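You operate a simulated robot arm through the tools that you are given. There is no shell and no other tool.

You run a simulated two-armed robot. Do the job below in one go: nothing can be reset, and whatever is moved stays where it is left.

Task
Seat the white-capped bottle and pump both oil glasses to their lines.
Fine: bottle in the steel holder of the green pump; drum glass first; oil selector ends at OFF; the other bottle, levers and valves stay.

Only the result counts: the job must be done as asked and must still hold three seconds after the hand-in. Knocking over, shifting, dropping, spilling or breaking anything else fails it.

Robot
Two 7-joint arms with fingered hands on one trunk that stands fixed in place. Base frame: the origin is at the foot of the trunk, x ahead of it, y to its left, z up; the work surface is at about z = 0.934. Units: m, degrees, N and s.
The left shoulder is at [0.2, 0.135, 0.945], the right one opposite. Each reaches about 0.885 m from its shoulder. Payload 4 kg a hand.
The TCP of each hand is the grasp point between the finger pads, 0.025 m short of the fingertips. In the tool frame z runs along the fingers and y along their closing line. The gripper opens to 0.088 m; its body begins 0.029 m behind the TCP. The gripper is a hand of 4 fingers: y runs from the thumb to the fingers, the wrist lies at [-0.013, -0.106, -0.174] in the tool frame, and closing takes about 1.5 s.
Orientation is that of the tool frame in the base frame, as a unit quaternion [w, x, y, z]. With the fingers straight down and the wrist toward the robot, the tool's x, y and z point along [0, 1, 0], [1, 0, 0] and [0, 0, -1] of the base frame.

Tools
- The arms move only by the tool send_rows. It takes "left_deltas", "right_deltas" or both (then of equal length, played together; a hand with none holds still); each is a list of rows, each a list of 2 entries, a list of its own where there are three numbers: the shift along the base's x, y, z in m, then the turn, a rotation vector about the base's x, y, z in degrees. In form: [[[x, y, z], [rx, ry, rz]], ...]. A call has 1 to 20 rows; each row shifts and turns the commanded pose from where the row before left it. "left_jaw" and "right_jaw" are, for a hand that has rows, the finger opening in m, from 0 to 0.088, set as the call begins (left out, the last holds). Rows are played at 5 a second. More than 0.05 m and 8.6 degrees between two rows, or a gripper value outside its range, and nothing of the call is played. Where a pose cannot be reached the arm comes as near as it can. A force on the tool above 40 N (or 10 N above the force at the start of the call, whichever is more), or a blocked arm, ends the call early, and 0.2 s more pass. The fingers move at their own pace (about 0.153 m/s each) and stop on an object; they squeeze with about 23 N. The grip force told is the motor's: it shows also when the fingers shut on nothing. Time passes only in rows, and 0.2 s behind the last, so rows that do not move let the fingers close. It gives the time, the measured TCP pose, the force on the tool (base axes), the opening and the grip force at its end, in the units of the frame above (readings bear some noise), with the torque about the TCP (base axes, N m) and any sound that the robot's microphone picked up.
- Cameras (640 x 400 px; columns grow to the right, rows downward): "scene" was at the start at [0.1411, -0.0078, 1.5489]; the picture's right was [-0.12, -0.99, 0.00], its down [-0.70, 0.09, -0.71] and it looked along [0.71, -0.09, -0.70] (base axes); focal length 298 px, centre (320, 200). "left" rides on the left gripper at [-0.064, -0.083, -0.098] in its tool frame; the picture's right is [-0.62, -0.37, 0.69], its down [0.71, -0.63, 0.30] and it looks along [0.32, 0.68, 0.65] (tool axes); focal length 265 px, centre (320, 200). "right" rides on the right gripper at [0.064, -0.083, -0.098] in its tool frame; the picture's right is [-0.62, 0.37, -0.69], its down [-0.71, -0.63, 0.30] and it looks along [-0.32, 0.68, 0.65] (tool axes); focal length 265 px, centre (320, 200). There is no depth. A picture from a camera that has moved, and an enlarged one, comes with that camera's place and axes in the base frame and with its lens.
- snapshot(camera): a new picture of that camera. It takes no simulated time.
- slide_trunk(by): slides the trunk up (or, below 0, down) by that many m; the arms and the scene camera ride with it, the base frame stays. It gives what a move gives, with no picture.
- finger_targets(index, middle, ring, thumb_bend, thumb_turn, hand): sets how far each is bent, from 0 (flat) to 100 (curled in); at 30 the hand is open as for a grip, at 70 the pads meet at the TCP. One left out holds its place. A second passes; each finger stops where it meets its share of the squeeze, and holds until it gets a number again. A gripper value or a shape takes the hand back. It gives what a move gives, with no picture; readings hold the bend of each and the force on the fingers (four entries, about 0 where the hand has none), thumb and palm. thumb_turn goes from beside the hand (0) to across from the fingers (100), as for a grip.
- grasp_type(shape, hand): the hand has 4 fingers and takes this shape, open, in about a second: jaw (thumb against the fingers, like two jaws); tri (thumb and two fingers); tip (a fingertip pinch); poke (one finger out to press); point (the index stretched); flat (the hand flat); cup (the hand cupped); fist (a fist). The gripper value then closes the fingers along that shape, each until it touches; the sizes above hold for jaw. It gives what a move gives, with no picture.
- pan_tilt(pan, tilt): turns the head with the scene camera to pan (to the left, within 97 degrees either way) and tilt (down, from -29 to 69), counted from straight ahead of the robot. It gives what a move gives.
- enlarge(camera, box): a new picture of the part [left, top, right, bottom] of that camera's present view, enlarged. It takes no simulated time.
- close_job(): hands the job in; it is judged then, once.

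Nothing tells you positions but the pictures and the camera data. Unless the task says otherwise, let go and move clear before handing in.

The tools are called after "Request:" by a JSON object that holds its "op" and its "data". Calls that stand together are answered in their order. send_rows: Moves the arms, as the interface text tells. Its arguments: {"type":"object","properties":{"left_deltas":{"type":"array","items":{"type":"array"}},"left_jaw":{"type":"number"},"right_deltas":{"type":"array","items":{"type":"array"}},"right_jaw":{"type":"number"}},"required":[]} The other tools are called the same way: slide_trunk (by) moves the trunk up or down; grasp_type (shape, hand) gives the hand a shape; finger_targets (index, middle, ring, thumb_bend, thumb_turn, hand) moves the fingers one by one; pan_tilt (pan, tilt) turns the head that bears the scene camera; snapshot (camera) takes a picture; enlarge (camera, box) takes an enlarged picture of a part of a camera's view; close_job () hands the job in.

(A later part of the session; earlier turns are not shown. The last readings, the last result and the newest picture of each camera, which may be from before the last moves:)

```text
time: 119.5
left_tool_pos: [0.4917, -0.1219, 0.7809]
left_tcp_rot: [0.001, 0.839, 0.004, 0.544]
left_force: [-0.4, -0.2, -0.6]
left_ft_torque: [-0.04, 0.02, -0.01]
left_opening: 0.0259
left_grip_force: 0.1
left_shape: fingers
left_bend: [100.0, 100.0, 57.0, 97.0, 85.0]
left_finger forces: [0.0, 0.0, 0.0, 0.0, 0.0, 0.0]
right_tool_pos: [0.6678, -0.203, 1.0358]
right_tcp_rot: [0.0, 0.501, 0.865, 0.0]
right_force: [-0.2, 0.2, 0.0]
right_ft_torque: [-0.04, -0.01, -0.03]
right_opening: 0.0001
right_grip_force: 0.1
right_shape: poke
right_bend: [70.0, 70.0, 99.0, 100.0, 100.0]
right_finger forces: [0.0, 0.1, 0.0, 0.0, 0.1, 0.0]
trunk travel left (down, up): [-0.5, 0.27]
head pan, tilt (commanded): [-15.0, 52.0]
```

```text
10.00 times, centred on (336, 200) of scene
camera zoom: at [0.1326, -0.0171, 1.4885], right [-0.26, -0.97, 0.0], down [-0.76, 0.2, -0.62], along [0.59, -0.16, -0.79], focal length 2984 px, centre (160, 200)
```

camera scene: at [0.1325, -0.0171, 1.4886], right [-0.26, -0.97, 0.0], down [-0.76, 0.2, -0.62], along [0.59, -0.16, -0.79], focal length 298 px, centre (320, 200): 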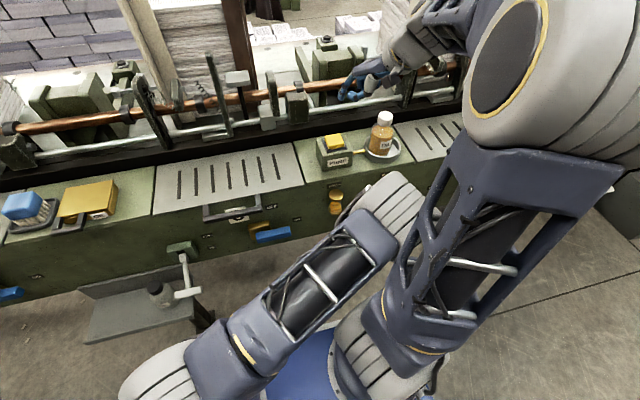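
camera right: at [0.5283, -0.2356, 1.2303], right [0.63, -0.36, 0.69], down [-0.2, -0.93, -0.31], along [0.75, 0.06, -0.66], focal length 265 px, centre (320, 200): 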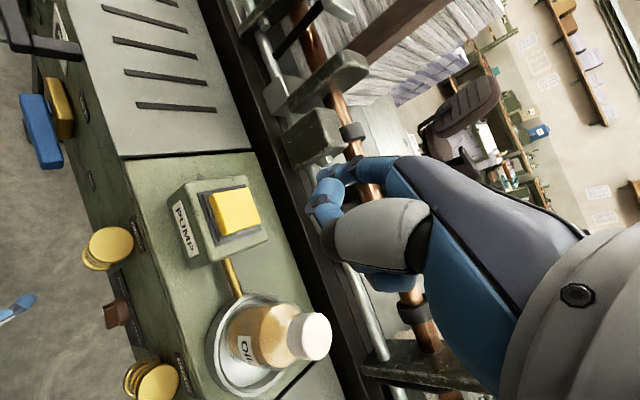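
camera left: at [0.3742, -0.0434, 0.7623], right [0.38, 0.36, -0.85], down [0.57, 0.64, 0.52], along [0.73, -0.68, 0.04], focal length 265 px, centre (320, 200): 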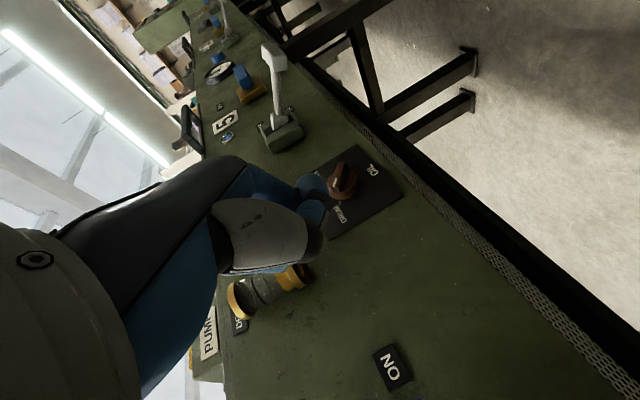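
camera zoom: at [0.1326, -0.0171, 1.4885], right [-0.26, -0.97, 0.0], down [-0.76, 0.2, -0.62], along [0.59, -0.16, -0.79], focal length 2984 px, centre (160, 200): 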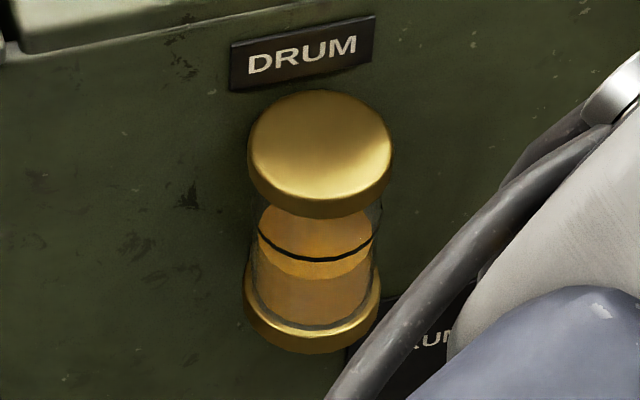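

The level held, so each press is one stroke, and one more equal stroke should reach the line. I press once more.

Request:
{"op": "send_rows", "data": {"right_deltas": [[[0, 0, -0.006], [0, 0, 0]], [[0, 0, -0.003], [0, 0, 0]], [[0, 0, -0.002], [0, 0, 0]], [[0, 0, -0.001], [0, 0, 0]]]}}

Request:
{"op": "enlarge", "data": {"camera": "left", "box": [215, 255, 325, 325]}}

Request:
{"op": "enlarge", "data": {"camera": "scene", "box": [316, 180, 356, 220]}}

```text
time: 120.5
left_tool_pos: [0.4918, -0.1217, 0.7806]
left_tcp_rot: [0.001, 0.839, 0.003, 0.545]
left_force: [-0.6, -1.0, -0.3]
left_ft_torque: [0.01, 0.01, -0.01]
left_opening: 0.0258
left_grip_force: 0.0
left_shape: fingers
left_bend: [100.0, 100.0, 57.0, 97.0, 85.0]
left_finger forces: [0.0, 0.0, 0.0, 0.0, 0.0, 0.1]
right_tool_pos: [0.6677, -0.2022, 1.0247]
right_tcp_rot: [0.001, 0.502, 0.865, -0.002]
right_force: [2.5, 2.8, 8.2]
right_ft_torque: [-0.05, -0.08, 0.01]
right_opening: 0.0
right_grip_force: 0.0
right_shape: poke
right_bend: [70.0, 70.0, 99.0, 100.0, 100.0]
right_finger forces: [0.1, 8.1, 0.1, 0.0, 0.0, 0.0]
trunk travel left (down, up): [-0.5, 0.27]
head pan, tilt (commanded): [-15.0, 52.0]
heard: click
```

```text
5.71 times, centred on (270, 290) of left
camera zoom: at [0.3741, -0.039, 0.7624], right [0.38, 0.37, -0.85], down [0.57, 0.63, 0.53], along [0.73, -0.68, 0.03], focal length 1517 px, centre (606, -314)
```

zoom: 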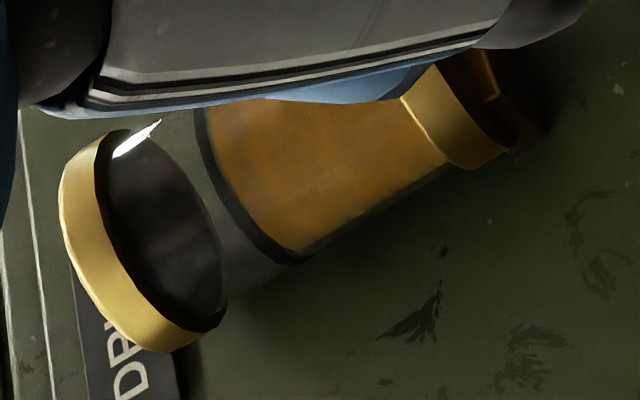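

```text
10.00 times, centred on (336, 200) of scene
camera zoom: at [0.1325, -0.0169, 1.4887], right [-0.26, -0.97, 0.0], down [-0.76, 0.2, -0.62], along [0.59, -0.16, -0.79], focal length 2984 px, centre (160, 200)
```

zoom: 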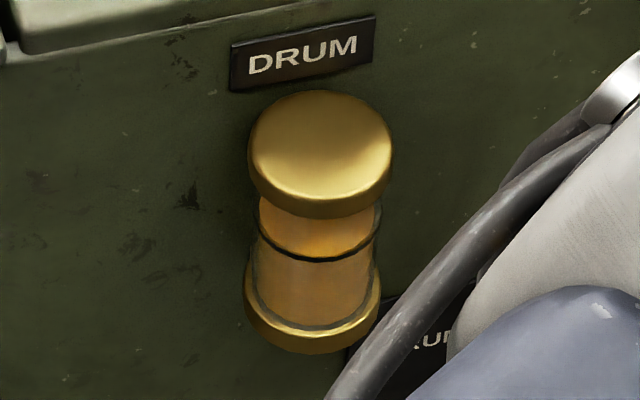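

The drum oil now meets its line exactly. I lift off the button and take the right hand back to its viewing place.

Request:
{"op": "send_rows", "data": {"right_deltas": [[[0, 0, 0.015], [0, 0, 0]], [[0, 0, 0.03], [0, 0, 0]], [[0, 0, 0.04], [0, 0, 0]], [[0, 0, 0.03], [0, 0, 0]], [[-0.031, -0.037, 0], [0, 0, 0]], [[-0.031, -0.037, 0], [0, 0, 0]], [[-0.031, -0.037, 0], [0, 0, 0]], [[-0.031, -0.037, 0], [0, 0, 0]], [[-0.031, -0.037, 0], [0, 0, 0]], [[-0.031, -0.037, 0], [0, 0, 0]], [[-0.031, -0.037, 0], [0, 0, 0]], [[0, 0, -0.04], [0, 0, 0]], [[0, 0, -0.04], [0, 0, 0]], [[0, 0, -0.04], [0, 0, 0]], [[0, 0, 0], [0, 0, 0]]]}}

Request:
{"op": "snapshot", "data": {"camera": "scene"}}

Request:
{"op": "enlarge", "data": {"camera": "right", "box": [145, 0, 325, 180]}}

```text
time: 123.7
left_tool_pos: [0.4901, -0.1213, 0.7816]
left_tcp_rot: [-0.001, 0.839, 0.002, 0.545]
left_force: [0.8, 0.2, -0.5]
left_ft_torque: [0.0, -0.01, -0.02]
left_opening: 0.0258
left_grip_force: 0.1
left_shape: fingers
left_bend: [100.0, 100.0, 57.0, 97.0, 85.0]
left_finger forces: [0.0, 0.1, 0.0, 0.0, 0.0, 0.1]
right_tool_pos: [0.4507, -0.46, 1.0196]
right_tcp_rot: [0.0, 0.502, 0.865, 0.0]
right_force: [-0.5, -0.2, -0.5]
right_ft_torque: [0.0, 0.0, 0.01]
right_opening: 0.0
right_grip_force: 0.1
right_shape: poke
right_bend: [70.0, 70.0, 99.0, 100.0, 100.0]
right_finger forces: [0.0, 0.0, 0.0, 0.1, 0.0, 0.0]
trunk travel left (down, up): [-0.5, 0.27]
head pan, tilt (commanded): [-15.0, 52.0]
```

```text
taken
camera scene: at [0.1325, -0.0171, 1.4886], right [-0.26, -0.97, 0.0], down [-0.76, 0.2, -0.62], along [0.59, -0.16, -0.79], focal length 298 px, centre (320, 200)
```

scene: 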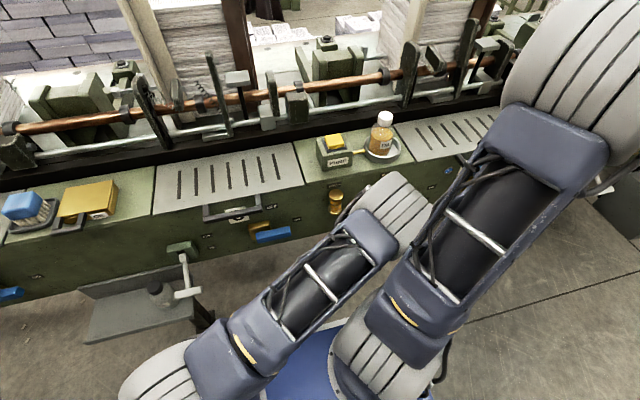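

```text
2.22 times, centred on (235, 90) of right
camera zoom: at [0.3481, -0.4471, 1.1186], right [0.63, -0.35, 0.69], down [-0.19, -0.93, -0.3], along [0.75, 0.06, -0.66], focal length 590 px, centre (509, 444)
```

zoom: 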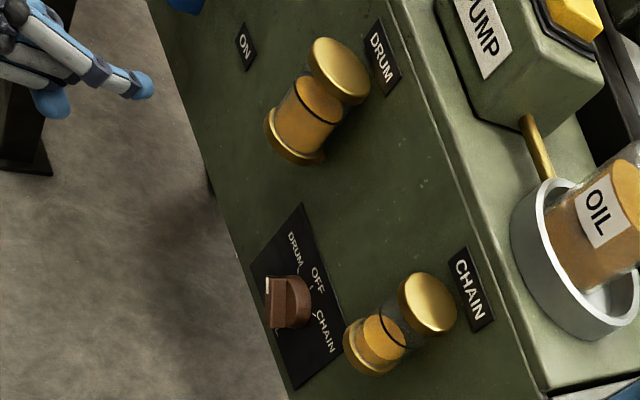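

Next the selector must go from DRUM round to CHAIN, which a leftward pull on the bar's lower end will do. I bring the hooked left finger back to a staging point at the knob's right.

Request:
{"op": "send_rows", "data": {"left_deltas": [[[0.0, -0.03, -0.005], [0, 1, 0]], [[0.0, -0.035, -0.005], [0, 0, 0]], [[0.003, -0.035, -0.005], [0, 0, 0]], [[0.005, -0.035, -0.01], [0, 0, 0]], [[0.015, 0, -0.01], [0, 0, 0]], [[0.015, 0, -0.012], [0, 0, 0]], [[0, 0, 0], [0, 0, 0]]]}}

Request:
{"op": "enlarge", "data": {"camera": "right", "box": [165, 65, 265, 165]}}

```text
time: 125.3
left_tool_pos: [0.5399, -0.2464, 0.738]
left_tcp_rot: [-0.008, 0.848, 0.018, 0.53]
left_force: [0.4, 0.0, 0.0]
left_ft_torque: [0.03, -0.02, 0.0]
left_opening: 0.026
left_grip_force: 0.1
left_shape: fingers
left_bend: [100.0, 100.0, 57.0, 97.0, 85.0]
left_finger forces: [0.0, 0.0, 0.0, 0.0, 0.0, 0.1]
right_tool_pos: [0.4519, -0.4612, 1.021]
right_tcp_rot: [-0.002, 0.502, 0.865, 0.0]
right_force: [0.2, 0.2, -0.2]
right_ft_torque: [0.0, 0.03, 0.03]
right_opening: 0.0001
right_grip_force: 0.0
right_shape: poke
right_bend: [70.0, 70.0, 99.0, 100.0, 100.0]
right_finger forces: [0.1, 0.0, 0.0, 0.0, 0.1, 0.0]
trunk travel left (down, up): [-0.5, 0.27]
head pan, tilt (commanded): [-15.0, 52.0]
```

```text
4.00 times, centred on (215, 115) of right
camera zoom: at [0.348, -0.4474, 1.1186], right [0.63, -0.36, 0.69], down [-0.19, -0.93, -0.3], along [0.75, 0.06, -0.66], focal length 1062 px, centre (740, 540)
```

zoom: 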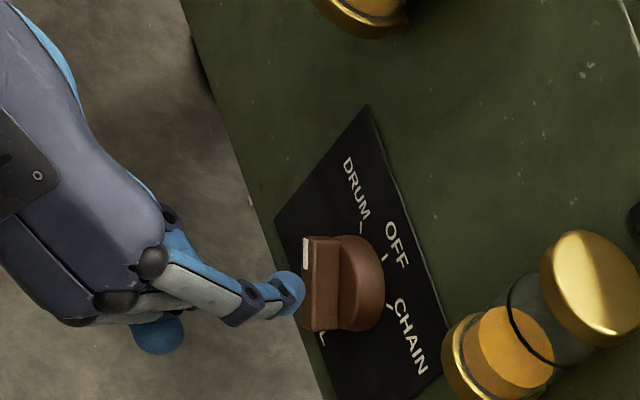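

The left hand is about 1 cm off its command, probably because its elbow leans on the right upper arm. I move the right arm further right to make room.

Request:
{"op": "send_rows", "data": {"right_deltas": [[[-0.01, -0.035, 0.02], [0, 0, 0]], [[-0.01, -0.035, 0.02], [0, 0, 0]], [[-0.01, -0.035, 0.02], [0, 0, 0]], [[0, -0.03, 0.01], [0, 0, 0]], [[0, 0, 0], [0, 0, 0]]]}}

Request:
{"op": "snapshot", "data": {"camera": "scene"}}

Request:
{"op": "snapshot", "data": {"camera": "right"}}

```text
time: 126.5
left_tool_pos: [0.5378, -0.2463, 0.737]
left_tcp_rot: [-0.01, 0.848, 0.015, 0.53]
left_force: [0.2, 0.0, 0.1]
left_ft_torque: [0.0, -0.01, -0.01]
left_opening: 0.0256
left_grip_force: 0.1
left_shape: fingers
left_bend: [100.0, 100.0, 57.0, 97.0, 85.0]
left_finger forces: [0.0, 0.0, 0.0, 0.0, 0.0, 0.0]
right_tool_pos: [0.4231, -0.5963, 1.0904]
right_tcp_rot: [-0.001, 0.502, 0.865, -0.001]
right_force: [0.7, 0.3, -0.4]
right_ft_torque: [-0.02, 0.03, 0.02]
right_opening: 0.0
right_grip_force: 0.1
right_shape: poke
right_bend: [70.0, 70.0, 99.0, 100.0, 100.0]
right_finger forces: [0.0, 0.0, 0.0, 0.0, 0.0, 0.0]
trunk travel left (down, up): [-0.5, 0.27]
head pan, tilt (commanded): [-15.0, 52.0]
```

```text
taken
camera scene: at [0.1325, -0.0171, 1.4886], right [-0.26, -0.97, 0.0], down [-0.76, 0.2, -0.62], along [0.59, -0.16, -0.79], focal length 298 px, centre (320, 200)
```

scene: 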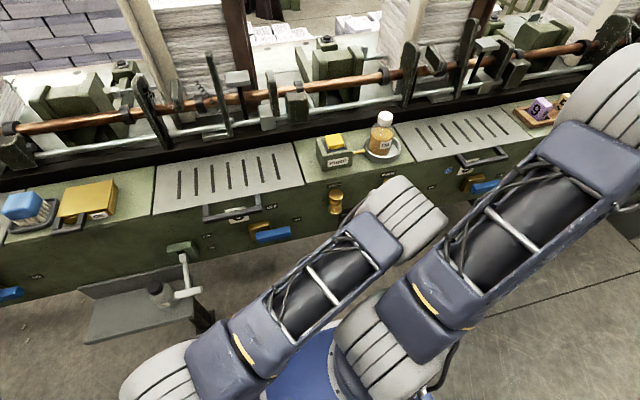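

```text
taken
camera right: at [0.3189, -0.583, 1.1873], right [0.63, -0.35, 0.69], down [-0.19, -0.93, -0.3], along [0.75, 0.06, -0.66], focal length 265 px, centre (320, 200)
```

right: 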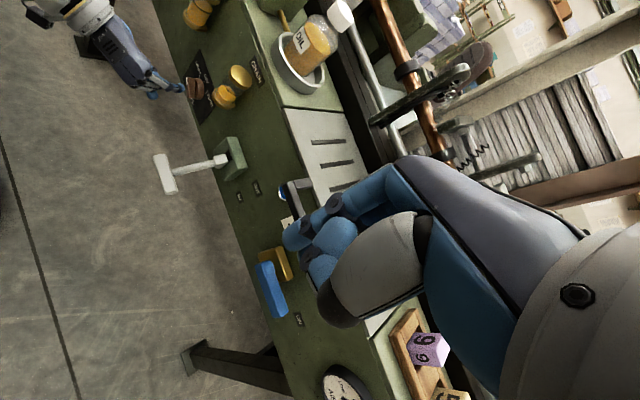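

The right upper arm still leans near the left forearm. I move the right hand further right, lower and turned a bit toward the knob so its camera keeps the view.

Request:
{"op": "send_rows", "data": {"right_deltas": [[[-0.015, -0.02, -0.03], [0, 0, 7]], [[-0.015, -0.02, -0.03], [0, 0, 7]], [[-0.015, -0.02, -0.03], [0, 0, 7]], [[0, -0.01, -0.02], [0, 0, 4]], [[0, 0, 0], [0, 0, 0]]]}}

Request:
{"op": "snapshot", "data": {"camera": "scene"}}

Request:
{"op": "snapshot", "data": {"camera": "right"}}

```text
time: 127.7
left_tool_pos: [0.5422, -0.2475, 0.7411]
left_tcp_rot: [-0.007, 0.847, 0.02, 0.531]
left_force: [0.5, 0.8, 0.3]
left_ft_torque: [0.02, -0.01, -0.01]
left_opening: 0.0258
left_grip_force: 0.0
left_shape: fingers
left_bend: [100.0, 100.0, 57.0, 97.0, 85.0]
left_finger forces: [0.0, 0.1, 0.0, 0.0, 0.0, 0.1]
right_tool_pos: [0.3791, -0.664, 0.9777]
right_tcp_rot: [0.0, 0.302, 0.953, 0.0]
right_force: [0.4, -0.3, -0.5]
right_ft_torque: [-0.02, -0.02, 0.02]
right_opening: 0.0
right_grip_force: 0.2
right_shape: poke
right_bend: [70.0, 70.0, 99.0, 100.0, 100.0]
right_finger forces: [0.1, 0.0, 0.0, 0.1, 0.1, 0.1]
trunk travel left (down, up): [-0.5, 0.27]
head pan, tilt (commanded): [-15.0, 52.0]
```

```text
taken
camera scene: at [0.1325, -0.0171, 1.4886], right [-0.26, -0.97, 0.0], down [-0.76, 0.2, -0.62], along [0.59, -0.16, -0.79], focal length 298 px, centre (320, 200)
```

scene: 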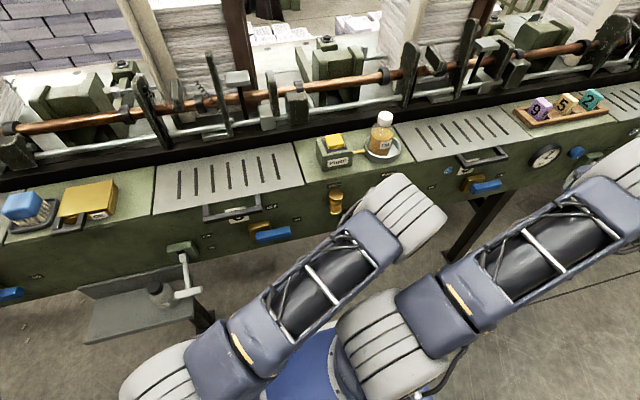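

```text
taken
camera right: at [0.2793, -0.6963, 1.0755], right [0.72, -0.05, 0.69], down [0.22, -0.93, -0.3], along [0.66, 0.37, -0.65], focal length 265 px, centre (320, 200)
```

right: 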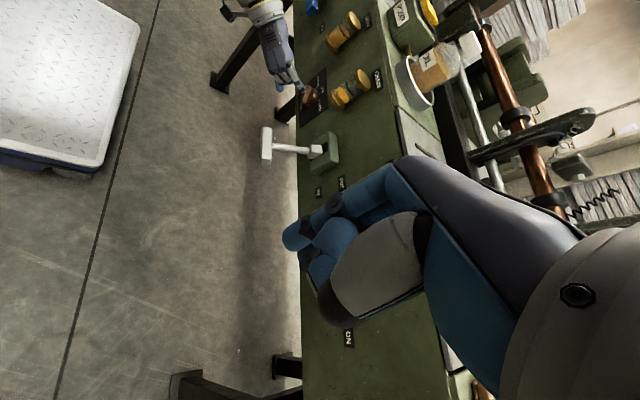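

The view is good. I send a small left-hand move to see how it tracks now.

Request:
{"op": "send_rows", "data": {"left_deltas": [[[0.0, -0.003, 0.0], [0.5, -0.7, -2.4]], [[0, 0, 0], [0, 0, 0]], [[0, 0, 0], [0, 0, 0]]]}}

Request:
{"op": "enlarge", "data": {"camera": "right", "box": [260, 40, 390, 150]}}

```text
time: 128.5
left_tool_pos: [0.5426, -0.2506, 0.7441]
left_tcp_rot: [0.002, 0.843, 0.004, 0.538]
left_force: [0.3, 0.9, -0.2]
left_ft_torque: [0.0, -0.02, 0.0]
left_opening: 0.0258
left_grip_force: 0.1
left_shape: fingers
left_bend: [100.0, 100.0, 57.0, 97.0, 85.0]
left_finger forces: [0.1, 0.0, 0.1, 0.1, 0.0, 0.0]
right_tool_pos: [0.3783, -0.6643, 0.9777]
right_tcp_rot: [-0.001, 0.303, 0.953, 0.0]
right_force: [0.2, 0.4, -0.2]
right_ft_torque: [0.01, -0.01, 0.01]
right_opening: 0.0
right_grip_force: 0.0
right_shape: poke
right_bend: [70.0, 70.0, 99.0, 100.0, 100.0]
right_finger forces: [0.1, 0.0, 0.0, 0.0, 0.0, 0.1]
trunk travel left (down, up): [-0.5, 0.27]
head pan, tilt (commanded): [-15.0, 52.0]
```

```text
3.64 times, centred on (325, 95) of right
camera zoom: at [0.2783, -0.6963, 1.0748], right [0.72, -0.06, 0.69], down [0.22, -0.93, -0.3], along [0.66, 0.37, -0.65], focal length 965 px, centre (302, 582)
```

zoom: 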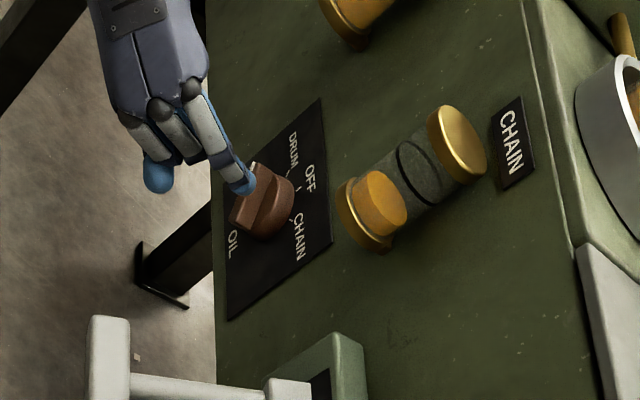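

Orientation is right again and the offset should vanish as the hand moves forward, as before. I advance to the bar's right side at axis height.

Request:
{"op": "send_rows", "data": {"left_deltas": [[[0.012, 0.0, -0.002], [0, 0, 0]], [[0.01, 0.0, -0.002], [0, 0, 0]], [[0, 0, 0], [0, 0, 0]]]}}

Request:
{"op": "enlarge", "data": {"camera": "right", "box": [275, 65, 355, 135]}}

```text
time: 129.3
left_tool_pos: [0.5532, -0.2608, 0.7388]
left_tcp_rot: [0.011, 0.843, -0.008, 0.538]
left_force: [-0.6, -0.7, -0.6]
left_ft_torque: [0.0, -0.03, 0.0]
left_opening: 0.0257
left_grip_force: 0.1
left_shape: fingers
left_bend: [100.0, 100.0, 57.0, 97.0, 85.0]
left_finger forces: [0.0, 0.0, 0.0, 0.1, 0.1, 0.0]
right_tool_pos: [0.3787, -0.6657, 0.9786]
right_tcp_rot: [0.0, 0.302, 0.953, 0.0]
right_force: [0.2, -0.6, 0.0]
right_ft_torque: [-0.01, 0.03, 0.01]
right_opening: 0.0
right_grip_force: 0.0
right_shape: poke
right_bend: [70.0, 70.0, 99.0, 100.0, 100.0]
right_finger forces: [0.0, 0.1, 0.1, 0.0, 0.0, 0.1]
trunk travel left (down, up): [-0.5, 0.27]
head pan, tilt (commanded): [-15.0, 52.0]
```

```text
5.71 times, centred on (315, 100) of right
camera zoom: at [0.2796, -0.696, 1.0762], right [0.72, -0.05, 0.69], down [0.22, -0.93, -0.3], along [0.66, 0.37, -0.66], focal length 1517 px, centre (349, 771)
```

zoom: 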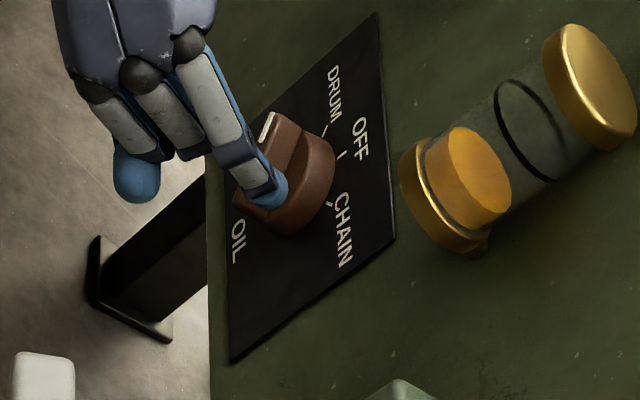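

Seen from the right, the fingertip is on the correct side of the bar's lower end. I go to full depth and then push down-left along the arc.

Request:
{"op": "send_rows", "data": {"left_deltas": [[[0.004, 0.001, -0.002], [0, 0, 1.4]], [[0.004, 0.001, -0.002], [0, 0, 0]], [[0, 0, 0], [0, 0, 0]]]}}

Request:
{"op": "enlarge", "data": {"camera": "right", "box": [275, 65, 355, 135]}}

```text
time: 130.1
left_tool_pos: [0.5591, -0.2567, 0.7335]
left_tcp_rot: [0.002, 0.843, -0.001, 0.537]
left_force: [0.0, -0.6, 0.1]
left_ft_torque: [0.02, 0.01, 0.0]
left_opening: 0.0257
left_grip_force: 0.0
left_shape: fingers
left_bend: [100.0, 100.0, 57.0, 97.0, 85.0]
left_finger forces: [0.1, 0.0, 0.0, 0.1, 0.1, 0.0]
right_tool_pos: [0.3783, -0.6641, 0.9785]
right_tcp_rot: [0.0, 0.303, 0.953, 0.0]
right_force: [-0.3, 0.2, 0.0]
right_ft_torque: [-0.03, 0.02, 0.0]
right_opening: 0.0001
right_grip_force: 0.1
right_shape: poke
right_bend: [70.0, 70.0, 99.0, 100.0, 100.0]
right_finger forces: [0.0, 0.0, 0.1, 0.1, 0.0, 0.0]
trunk travel left (down, up): [-0.5, 0.27]
head pan, tilt (commanded): [-15.0, 52.0]
```

```text
5.71 times, centred on (315, 100) of right
camera zoom: at [0.2793, -0.6961, 1.0756], right [0.72, -0.06, 0.69], down [0.22, -0.93, -0.3], along [0.66, 0.37, -0.66], focal length 1517 px, centre (349, 771)
```

zoom: 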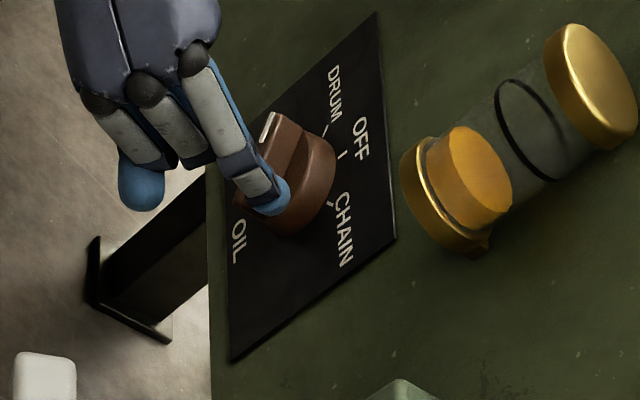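

The tip is at the planned start. I add a little depth and push downward-left in steps.

Request:
{"op": "send_rows", "data": {"left_deltas": [[[0.002, 0.001, -0.003], [0, 0, 0]], [[0, 0.001, -0.003], [0, 0, 0]], [[0, 0, 0], [0, 0, 0]]]}}

Request:
{"op": "send_rows", "data": {"left_deltas": [[[0, 0.001, -0.003], [0, 0, 0]], [[0, 0.001, -0.003], [0, 0, 0]], [[0, 0, 0], [0, 0, 0]]]}}

Request:
{"op": "enlarge", "data": {"camera": "right", "box": [275, 65, 355, 135]}}

```text
time: 130.9
left_tool_pos: [0.5611, -0.2548, 0.7268]
left_tcp_rot: [0.002, 0.843, -0.001, 0.538]
left_force: [0.0, -0.2, 2.4]
left_ft_torque: [-0.03, -0.07, -0.04]
left_opening: 0.0255
left_grip_force: 0.2
left_shape: fingers
left_bend: [100.0, 100.0, 56.0, 97.0, 85.0]
left_finger forces: [0.0, 0.0, 1.6, 0.0, 0.0, 0.0]
right_tool_pos: [0.3783, -0.6642, 0.9787]
right_tcp_rot: [0.0, 0.302, 0.953, -0.001]
right_force: [-0.4, -0.2, -0.4]
right_ft_torque: [-0.02, -0.02, -0.01]
right_opening: 0.0002
right_grip_force: 0.0
right_shape: poke
right_bend: [70.0, 70.0, 99.0, 100.0, 100.0]
right_finger forces: [0.0, 0.0, 0.0, 0.0, 0.0, 0.0]
trunk travel left (down, up): [-0.5, 0.27]
head pan, tilt (commanded): [-15.0, 52.0]
```

```text
time: 131.7
left_tool_pos: [0.5619, -0.254, 0.7229]
left_tcp_rot: [0.001, 0.843, 0.001, 0.537]
left_force: [-6.5, -2.1, 1.7]
left_ft_torque: [-0.01, -0.15, -0.21]
left_opening: 0.0258
left_grip_force: 3.9
left_shape: fingers
left_bend: [100.0, 100.0, 55.0, 97.0, 85.0]
left_finger forces: [0.1, 0.0, 7.3, 0.0, 0.1, 0.0]
right_tool_pos: [0.3793, -0.6638, 0.9794]
right_tcp_rot: [0.0, 0.303, 0.953, -0.001]
right_force: [1.3, 0.6, -0.6]
right_ft_torque: [0.0, 0.0, 0.01]
right_opening: 0.0
right_grip_force: 0.0
right_shape: poke
right_bend: [70.0, 70.0, 99.0, 100.0, 100.0]
right_finger forces: [0.0, 0.0, 0.0, 0.1, 0.1, 0.0]
trunk travel left (down, up): [-0.5, 0.27]
head pan, tilt (commanded): [-15.0, 52.0]
```

```text
5.71 times, centred on (315, 100) of right
camera zoom: at [0.2793, -0.6961, 1.0759], right [0.72, -0.06, 0.69], down [0.22, -0.93, -0.3], along [0.66, 0.37, -0.66], focal length 1517 px, centre (349, 771)
```

zoom: 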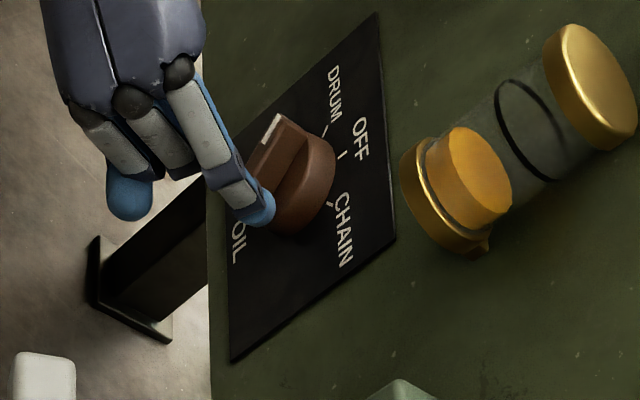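

The knob is turning clockwise (about 29° left of OFF now). I continue along the arc, more leftward.

Request:
{"op": "send_rows", "data": {"left_deltas": [[[-0.001, 0.002, -0.003], [0, 0, 0]], [[0, 0.002, -0.003], [0, 0, 0]], [[0, 0, 0], [0, 0, 0]]]}}

Request:
{"op": "enlarge", "data": {"camera": "right", "box": [275, 65, 355, 135]}}

```text
time: 132.5
left_tool_pos: [0.5611, -0.2485, 0.7148]
left_tcp_rot: [0.001, 0.843, 0.001, 0.537]
left_force: [-8.8, -1.9, 1.0]
left_ft_torque: [-0.01, -0.19, -0.21]
left_opening: 0.0256
left_grip_force: 5.0
left_shape: fingers
left_bend: [100.0, 100.0, 56.0, 97.0, 85.0]
left_finger forces: [0.1, 0.0, 9.9, 0.0, 0.1, 0.0]
right_tool_pos: [0.3791, -0.6638, 0.9782]
right_tcp_rot: [-0.001, 0.301, 0.954, -0.001]
right_force: [-0.1, 0.4, 0.3]
right_ft_torque: [0.0, 0.0, -0.02]
right_opening: 0.0
right_grip_force: 0.0
right_shape: poke
right_bend: [70.0, 70.0, 99.0, 100.0, 100.0]
right_finger forces: [0.0, 0.1, 0.0, 0.0, 0.0, 0.0]
trunk travel left (down, up): [-0.5, 0.27]
head pan, tilt (commanded): [-15.0, 52.0]
```

```text
5.71 times, centred on (315, 100) of right
camera zoom: at [0.2793, -0.6961, 1.0759], right [0.72, -0.06, 0.69], down [0.22, -0.93, -0.3], along [0.66, 0.37, -0.66], focal length 1517 px, centre (349, 771)
```

zoom: 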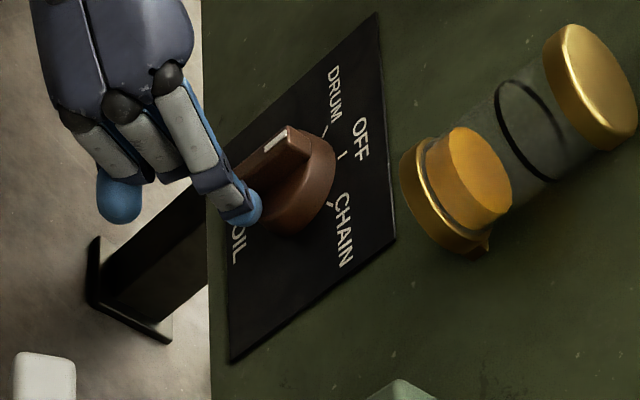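

The knob reached OFF. I continue pulling the lower end left toward CHAIN, easing the forward press.

Request:
{"op": "send_rows", "data": {"left_deltas": [[[-0.002, 0.003, 0.001], [0, 0, 0]], [[0, 0.003, 0.0], [0, 0, 0]], [[0, 0.003, 0], [0, 0, 0]], [[0, 0, 0], [0, 0, 0]]]}}

Request:
{"op": "enlarge", "data": {"camera": "right", "box": [275, 65, 355, 135]}}

```text
time: 133.5
left_tool_pos: [0.5593, -0.2388, 0.7137]
left_tcp_rot: [0.0, 0.844, -0.001, 0.537]
left_force: [0.9, -2.2, 0.4]
left_ft_torque: [0.02, -0.01, -0.06]
left_opening: 0.0258
left_grip_force: 1.6
left_shape: fingers
left_bend: [100.0, 100.0, 54.0, 97.0, 85.0]
left_finger forces: [0.0, 0.1, 1.9, 0.0, 0.0, 0.0]
right_tool_pos: [0.379, -0.6644, 0.9774]
right_tcp_rot: [0.0, 0.302, 0.953, -0.001]
right_force: [-0.7, -0.2, 0.2]
right_ft_torque: [-0.02, 0.0, 0.01]
right_opening: 0.0
right_grip_force: 0.0
right_shape: poke
right_bend: [70.0, 70.0, 99.0, 100.0, 100.0]
right_finger forces: [0.1, 0.0, 0.0, 0.0, 0.1, 0.1]
trunk travel left (down, up): [-0.5, 0.27]
head pan, tilt (commanded): [-15.0, 52.0]
```

```text
5.71 times, centred on (315, 100) of right
camera zoom: at [0.2792, -0.6961, 1.0756], right [0.72, -0.06, 0.69], down [0.22, -0.93, -0.3], along [0.66, 0.37, -0.66], focal length 1517 px, centre (349, 771)
```

zoom: 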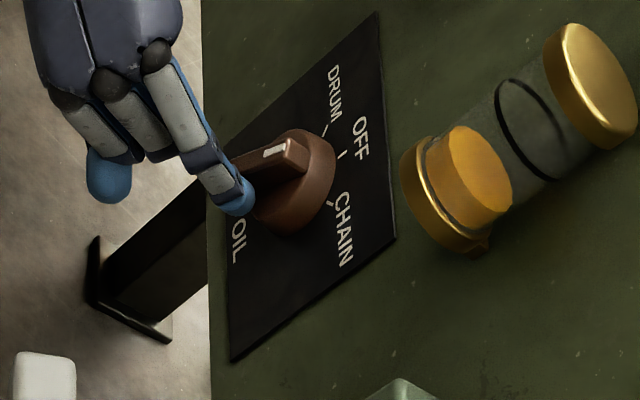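

It is now about 18° past OFF toward CHAIN. I keep pulling left.

Request:
{"op": "send_rows", "data": {"left_deltas": [[[0, 0.003, 0.0], [0, 0, 0]], [[0, 0.003, 0.0], [0, 0, 0]], [[0, 0.002, 0], [0, 0, 0]], [[0, 0, 0], [0, 0, 0]]]}}

Request:
{"op": "enlarge", "data": {"camera": "right", "box": [275, 65, 355, 135]}}

```text
time: 134.5
left_tool_pos: [0.5577, -0.2319, 0.7108]
left_tcp_rot: [-0.001, 0.845, -0.005, 0.535]
left_force: [0.3, -1.9, -0.5]
left_ft_torque: [0.02, 0.03, -0.06]
left_opening: 0.0255
left_grip_force: 0.8
left_shape: fingers
left_bend: [100.0, 100.0, 54.0, 97.0, 85.0]
left_finger forces: [0.0, 0.1, 1.5, 0.1, 0.0, 0.1]
right_tool_pos: [0.3782, -0.6653, 0.9779]
right_tcp_rot: [0.0, 0.303, 0.953, -0.001]
right_force: [0.5, -0.2, 0.1]
right_ft_torque: [-0.02, -0.02, -0.01]
right_opening: 0.0
right_grip_force: 0.0
right_shape: poke
right_bend: [70.0, 70.0, 99.0, 100.0, 100.0]
right_finger forces: [0.1, 0.0, 0.0, 0.1, 0.0, 0.0]
trunk travel left (down, up): [-0.5, 0.27]
head pan, tilt (commanded): [-15.0, 52.0]
```

```text
5.71 times, centred on (315, 100) of right
camera zoom: at [0.2792, -0.6961, 1.0756], right [0.72, -0.06, 0.69], down [0.22, -0.93, -0.3], along [0.66, 0.37, -0.66], focal length 1517 px, centre (349, 771)
```

zoom: 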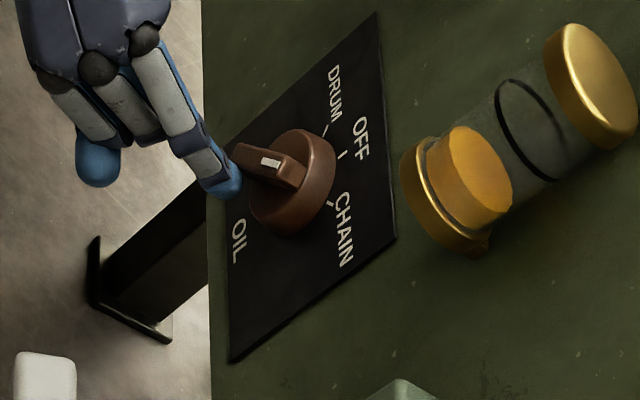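

The bar is at about −40°, nearly at CHAIN. One or two small pulls more.

Request:
{"op": "send_rows", "data": {"left_deltas": [[[0, 0.003, 0.0], [0, 0, 0]], [[0, 0, 0], [0, 0, 0]]]}}

Request:
{"op": "enlarge", "data": {"camera": "right", "box": [275, 65, 355, 135]}}

```text
time: 135.1
left_tool_pos: [0.5546, -0.227, 0.7084]
left_tcp_rot: [-0.001, 0.845, -0.007, 0.534]
left_force: [-1.3, -1.7, -1.6]
left_ft_torque: [0.05, 0.02, -0.05]
left_opening: 0.0259
left_grip_force: 0.7
left_shape: fingers
left_bend: [100.0, 100.0, 55.0, 97.0, 85.0]
left_finger forces: [0.0, 0.0, 1.2, 0.0, 0.0, 0.0]
right_tool_pos: [0.3786, -0.6641, 0.9777]
right_tcp_rot: [0.0, 0.303, 0.953, -0.001]
right_force: [-0.6, -1.2, 0.9]
right_ft_torque: [-0.01, 0.01, 0.02]
right_opening: 0.0002
right_grip_force: 0.0
right_shape: poke
right_bend: [70.0, 70.0, 99.0, 100.0, 100.0]
right_finger forces: [0.1, 0.0, 0.0, 0.1, 0.0, 0.0]
trunk travel left (down, up): [-0.5, 0.27]
head pan, tilt (commanded): [-15.0, 52.0]
```

```text
5.71 times, centred on (315, 100) of right
camera zoom: at [0.2792, -0.6961, 1.0757], right [0.72, -0.06, 0.69], down [0.22, -0.93, -0.3], along [0.66, 0.37, -0.66], focal length 1517 px, centre (349, 771)
```

zoom: 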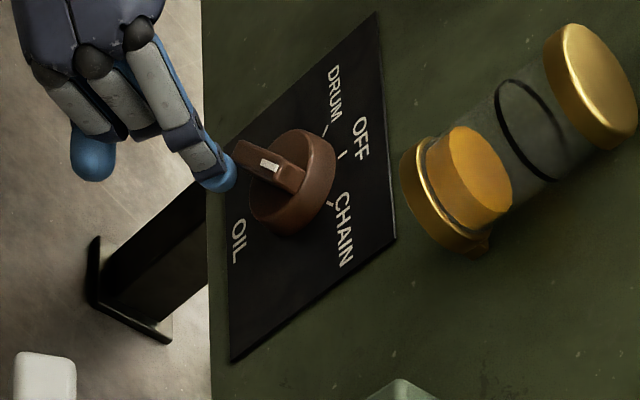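

The bar now points at CHAIN. I withdraw the finger straight back and verify.

Request:
{"op": "send_rows", "data": {"left_deltas": [[[-0.003, -0.002, -0.002], [0, 0, 0]], [[-0.02, 0, 0.0], [0, 0, 0]], [[-0.025, 0.01, 0.01], [0, 0, 0]], [[-0.01, 0.02, 0.02], [0, 0, 0]], [[0, 0.025, 0.015], [0, 0, 0]], [[0, 0.03, 0.01], [0, 0, 0]], [[0, 0, 0], [0, 0, 0]]]}}

Request:
{"op": "enlarge", "data": {"camera": "right", "box": [275, 65, 355, 135]}}

Request:
{"op": "snapshot", "data": {"camera": "left"}}

```text
time: 136.7
left_tool_pos: [0.496, -0.1472, 0.7644]
left_tcp_rot: [0.002, 0.845, -0.004, 0.534]
left_force: [0.0, -0.2, 0.5]
left_ft_torque: [-0.02, 0.01, 0.0]
left_opening: 0.0257
left_grip_force: 0.1
left_shape: fingers
left_bend: [100.0, 100.0, 57.0, 97.0, 85.0]
left_finger forces: [0.1, 0.0, 0.0, 0.0, 0.0, 0.1]
right_tool_pos: [0.3782, -0.6654, 0.979]
right_tcp_rot: [-0.001, 0.303, 0.953, -0.002]
right_force: [-0.5, 0.2, -1.0]
right_ft_torque: [0.0, 0.0, 0.03]
right_opening: 0.0
right_grip_force: 0.0
right_shape: poke
right_bend: [70.0, 70.0, 99.0, 100.0, 100.0]
right_finger forces: [0.1, 0.0, 0.0, 0.1, 0.1, 0.0]
trunk travel left (down, up): [-0.5, 0.27]
head pan, tilt (commanded): [-15.0, 52.0]
```

```text
5.71 times, centred on (315, 100) of right
camera zoom: at [0.2782, -0.6962, 1.0763], right [0.72, -0.06, 0.69], down [0.22, -0.93, -0.3], along [0.66, 0.37, -0.66], focal length 1517 px, centre (349, 771)
```

zoom: 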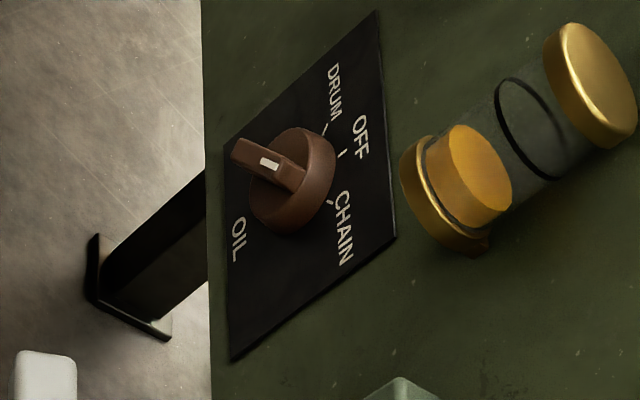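

```text
taken
camera left: at [0.3807, -0.0635, 0.7485], right [0.37, 0.37, -0.86], down [0.59, 0.62, 0.52], along [0.72, -0.69, 0.01], focal length 265 px, centre (320, 200)
```

left: 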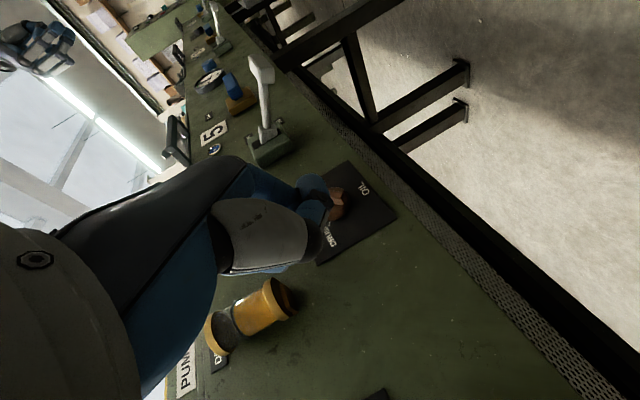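

The selector now points at CHAIN. I move the left hand further left so the head camera can see the chain glass.

Request:
{"op": "send_rows", "data": {"left_deltas": [[[-0.005, 0.03, 0.01], [0, 0, 0]], [[-0.005, 0.035, 0.01], [0, 0, 0]], [[-0.005, 0.035, 0.01], [0, 0, 0]], [[-0.005, 0.035, 0.01], [0, 0, 0]], [[0, 0, 0], [0, 0, 0]]]}}

Request:
{"op": "snapshot", "data": {"camera": "scene"}}

Request:
{"op": "snapshot", "data": {"camera": "left"}}

```text
time: 137.9
left_tool_pos: [0.5111, -0.0334, 0.7506]
left_tcp_rot: [-0.001, 0.845, -0.011, 0.534]
left_force: [-0.1, 0.1, -0.8]
left_ft_torque: [0.04, 0.0, -0.01]
left_opening: 0.0256
left_grip_force: 0.1
left_shape: fingers
left_bend: [100.0, 100.0, 57.0, 97.0, 85.0]
left_finger forces: [0.1, 0.0, 0.1, 0.0, 0.0, 0.1]
left hand out of reach, approached as far as the arm can: row 2, 3, 4
right_tool_pos: [0.3787, -0.665, 0.9789]
right_tcp_rot: [0.0, 0.303, 0.953, -0.001]
right_force: [-0.1, 0.5, -0.4]
right_ft_torque: [0.01, 0.04, 0.0]
right_opening: 0.0
right_grip_force: 0.0
right_shape: poke
right_bend: [70.0, 70.0, 99.0, 100.0, 100.0]
right_finger forces: [0.1, 0.0, 0.0, 0.0, 0.0, 0.0]
trunk travel left (down, up): [-0.5, 0.27]
head pan, tilt (commanded): [-15.0, 52.0]
```

```text
taken
camera scene: at [0.1325, -0.0171, 1.4886], right [-0.26, -0.97, 0.0], down [-0.76, 0.2, -0.62], along [0.59, -0.16, -0.79], focal length 298 px, centre (320, 200)
```

scene: 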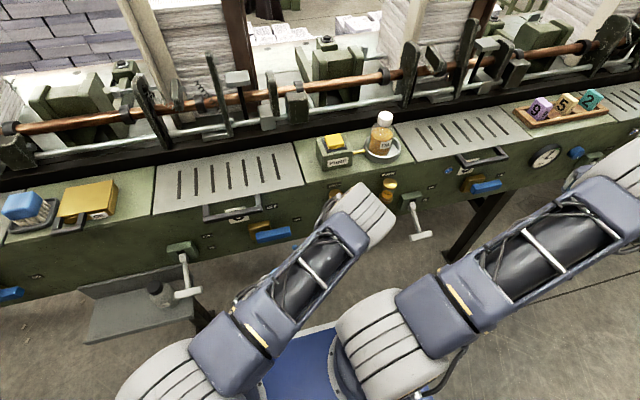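

```text
taken
camera left: at [0.3958, 0.0517, 0.7364], right [0.37, 0.37, -0.85], down [0.59, 0.61, 0.52], along [0.72, -0.7, 0.0], focal length 265 px, centre (320, 200)
```

left: 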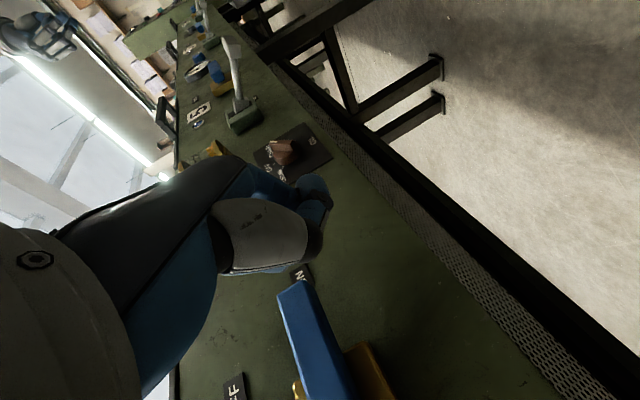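

The chain glass is visible now, but the left hand came rather close to the blue valve. I move it back a little to the right, away from the valve.

Request:
{"op": "send_rows", "data": {"left_deltas": [[[-0.003, -0.015, 0.004], [0, 0, 0]], [[-0.003, -0.015, 0.004], [0, 0, 0]], [[0, 0, 0], [0, 0, 0]]]}}

Request:
{"op": "snapshot", "data": {"camera": "left"}}

Request:
{"op": "enlarge", "data": {"camera": "scene", "box": [368, 160, 412, 210]}}

```text
time: 138.7
left_tool_pos: [0.5042, -0.0651, 0.7575]
left_tcp_rot: [-0.001, 0.845, -0.01, 0.534]
left_force: [-0.2, 0.1, 0.4]
left_ft_torque: [0.0, 0.02, 0.0]
left_opening: 0.0257
left_grip_force: 0.0
left_shape: fingers
left_bend: [100.0, 100.0, 57.0, 97.0, 85.0]
left_finger forces: [0.0, 0.0, 0.0, 0.0, 0.0, 0.0]
right_tool_pos: [0.3788, -0.6647, 0.9787]
right_tcp_rot: [0.0, 0.302, 0.953, 0.0]
right_force: [-1.1, -0.1, -0.4]
right_ft_torque: [0.04, -0.05, -0.01]
right_opening: 0.0
right_grip_force: 0.0
right_shape: poke
right_bend: [70.0, 70.0, 99.0, 100.0, 100.0]
right_finger forces: [0.0, 0.1, 0.0, 0.0, 0.0, 0.0]
trunk travel left (down, up): [-0.5, 0.27]
head pan, tilt (commanded): [-15.0, 52.0]
```

```text
taken
camera left: at [0.3895, 0.0208, 0.7431], right [0.37, 0.37, -0.85], down [0.59, 0.61, 0.52], along [0.72, -0.7, 0.0], focal length 265 px, centre (320, 200)
```

left: 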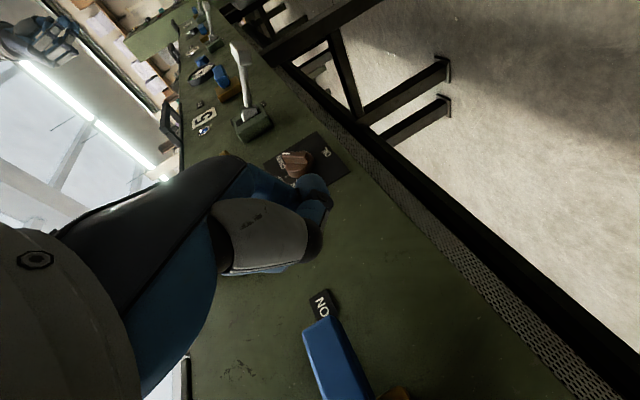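

```text
8.00 times, centred on (390, 185) of scene
camera zoom: at [0.1326, -0.0171, 1.4886], right [-0.26, -0.97, 0.0], down [-0.76, 0.2, -0.62], along [0.59, -0.16, -0.79], focal length 2387 px, centre (-240, 320)
```

zoom: 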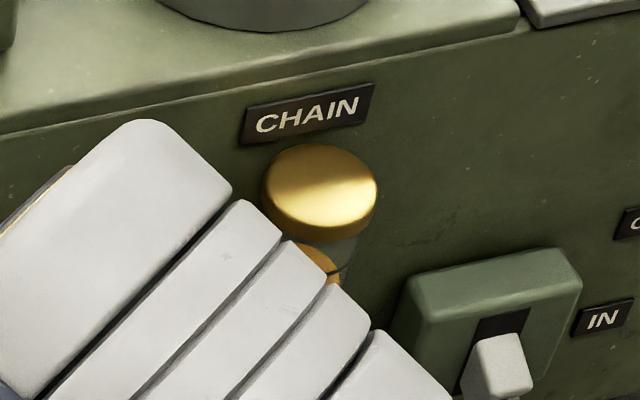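

The chain glass is only partly visible from the head, but strokes hold, so I can press once, step back and check with the right camera. I take a high-zoom baseline of the chain glass, then bring the right hand over the button.

Request:
{"op": "enlarge", "data": {"camera": "right", "box": [320, 60, 372, 112]}}

Request:
{"op": "send_rows", "data": {"right_deltas": [[[0, 0.01, 0.02], [0, 0, -4]], [[0.015, 0.02, 0.03], [0, 0, -7]], [[0.015, 0.02, 0.03], [0, 0, -7]], [[0.015, 0.02, 0.03], [0, 0, -7]], [[0, 0, 0], [0, 0, 0]]]}}

Request:
{"op": "enlarge", "data": {"camera": "right", "box": [160, 0, 300, 140]}}

```text
7.69 times, centred on (346, 86) of right
camera zoom: at [0.2793, -0.696, 1.0757], right [0.72, -0.06, 0.69], down [0.22, -0.93, -0.3], along [0.66, 0.37, -0.66], focal length 2042 px, centre (120, 1077)
```

zoom: 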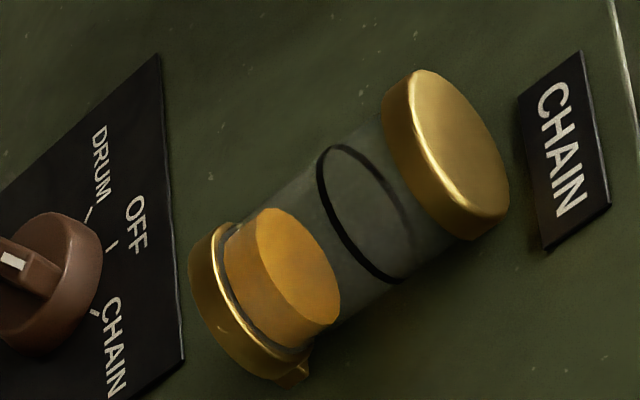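

```text
time: 139.9
left_tool_pos: [0.5047, -0.0652, 0.7579]
left_tcp_rot: [-0.002, 0.845, -0.011, 0.534]
left_force: [0.1, -0.1, 0.4]
left_ft_torque: [0.02, -0.01, 0.02]
left_opening: 0.0257
left_grip_force: 0.0
left_shape: fingers
left_bend: [100.0, 100.0, 57.0, 97.0, 85.0]
left_finger forces: [0.1, 0.0, 0.0, 0.0, 0.0, 0.0]
right_tool_pos: [0.4197, -0.5927, 1.0866]
right_tcp_rot: [0.0, 0.502, 0.865, 0.0]
right_force: [-0.1, 0.2, 0.0]
right_ft_torque: [0.02, 0.05, 0.01]
right_opening: 0.0
right_grip_force: 0.1
right_shape: poke
right_bend: [70.0, 70.0, 99.0, 100.0, 100.0]
right_finger forces: [0.1, 0.0, 0.0, 0.1, 0.0, 0.0]
trunk travel left (down, up): [-0.5, 0.27]
head pan, tilt (commanded): [-15.0, 52.0]
```

```text
2.86 times, centred on (230, 70) of right
camera zoom: at [0.3161, -0.5795, 1.1843], right [0.63, -0.36, 0.69], down [-0.19, -0.93, -0.3], along [0.75, 0.06, -0.66], focal length 758 px, centre (577, 571)
```

zoom: 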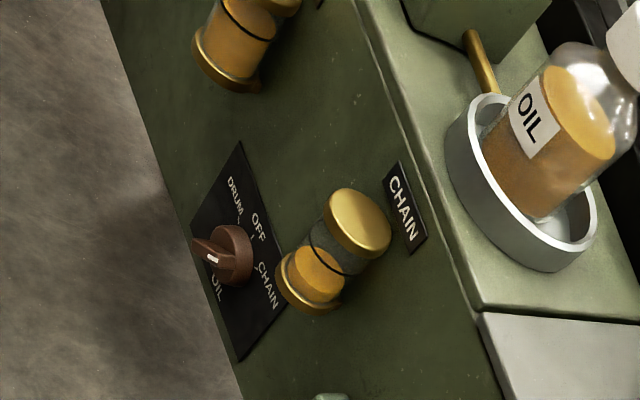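

The bottle still sits well in its holder and the chain glass baseline is clear. I bring the right hand over the button again.

Request:
{"op": "send_rows", "data": {"right_deltas": [[[0.02, 0.035, 0.02], [0, 0, 0]], [[0.0243, 0.039, 0.015], [0, 0, 0]], [[0.0253, 0.0395, 0.013], [0, 0, 0]], [[0.0253, 0.0395, 0], [0, 0, 0]], [[0.0253, 0.0395, 0], [0, 0, 0]], [[0.0253, 0.0395, 0], [0, 0, 0]], [[0.0253, 0.0395, 0], [0, 0, 0]], [[0.0253, 0.0395, 0], [0, 0, 0]], [[0.0253, 0.0395, 0], [0, 0, 0]], [[0.0253, 0.0395, 0], [0, 0, 0]], [[0, 0, 0], [0, 0, 0]]]}}

Request:
{"op": "snapshot", "data": {"camera": "scene"}}

Request:
{"op": "enlarge", "data": {"camera": "scene", "box": [300, 60, 420, 160]}}

```text
time: 142.3
left_tool_pos: [0.505, -0.0644, 0.7589]
left_tcp_rot: [-0.001, 0.845, -0.011, 0.534]
left_force: [0.2, -0.5, 0.3]
left_ft_torque: [0.0, -0.01, 0.0]
left_opening: 0.026
left_grip_force: 0.2
left_shape: fingers
left_bend: [100.0, 100.0, 57.0, 97.0, 85.0]
left_finger forces: [0.0, 0.1, 0.1, 0.1, 0.0, 0.0]
right_tool_pos: [0.6653, -0.2029, 1.138]
right_tcp_rot: [0.0, 0.502, 0.865, -0.001]
right_force: [-0.4, 0.0, -0.2]
right_ft_torque: [0.0, 0.01, 0.0]
right_opening: 0.0
right_grip_force: 0.1
right_shape: poke
right_bend: [70.0, 70.0, 99.0, 100.0, 100.0]
right_finger forces: [0.0, 0.0, 0.0, 0.1, 0.1, 0.0]
trunk travel left (down, up): [-0.5, 0.27]
head pan, tilt (commanded): [-15.0, 52.0]
```

```text
taken
camera scene: at [0.1326, -0.0171, 1.4886], right [-0.26, -0.97, 0.0], down [-0.76, 0.2, -0.62], along [0.59, -0.16, -0.79], focal length 298 px, centre (320, 200)
```

scene: 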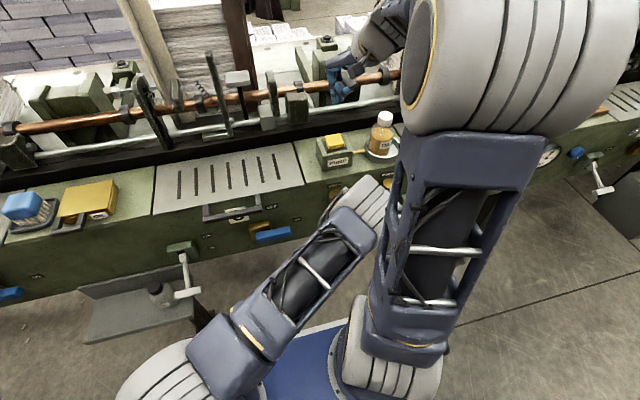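

```text
4.00 times, centred on (360, 110) of scene
camera zoom: at [0.1326, -0.0171, 1.4886], right [-0.26, -0.97, 0.0], down [-0.76, 0.2, -0.62], along [0.59, -0.16, -0.79], focal length 1194 px, centre (160, 560)
```

zoom: 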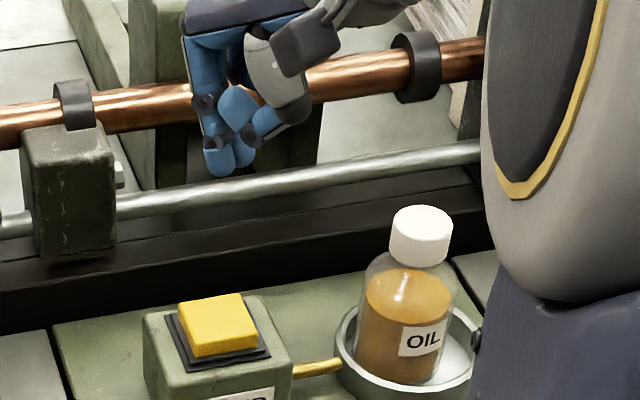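

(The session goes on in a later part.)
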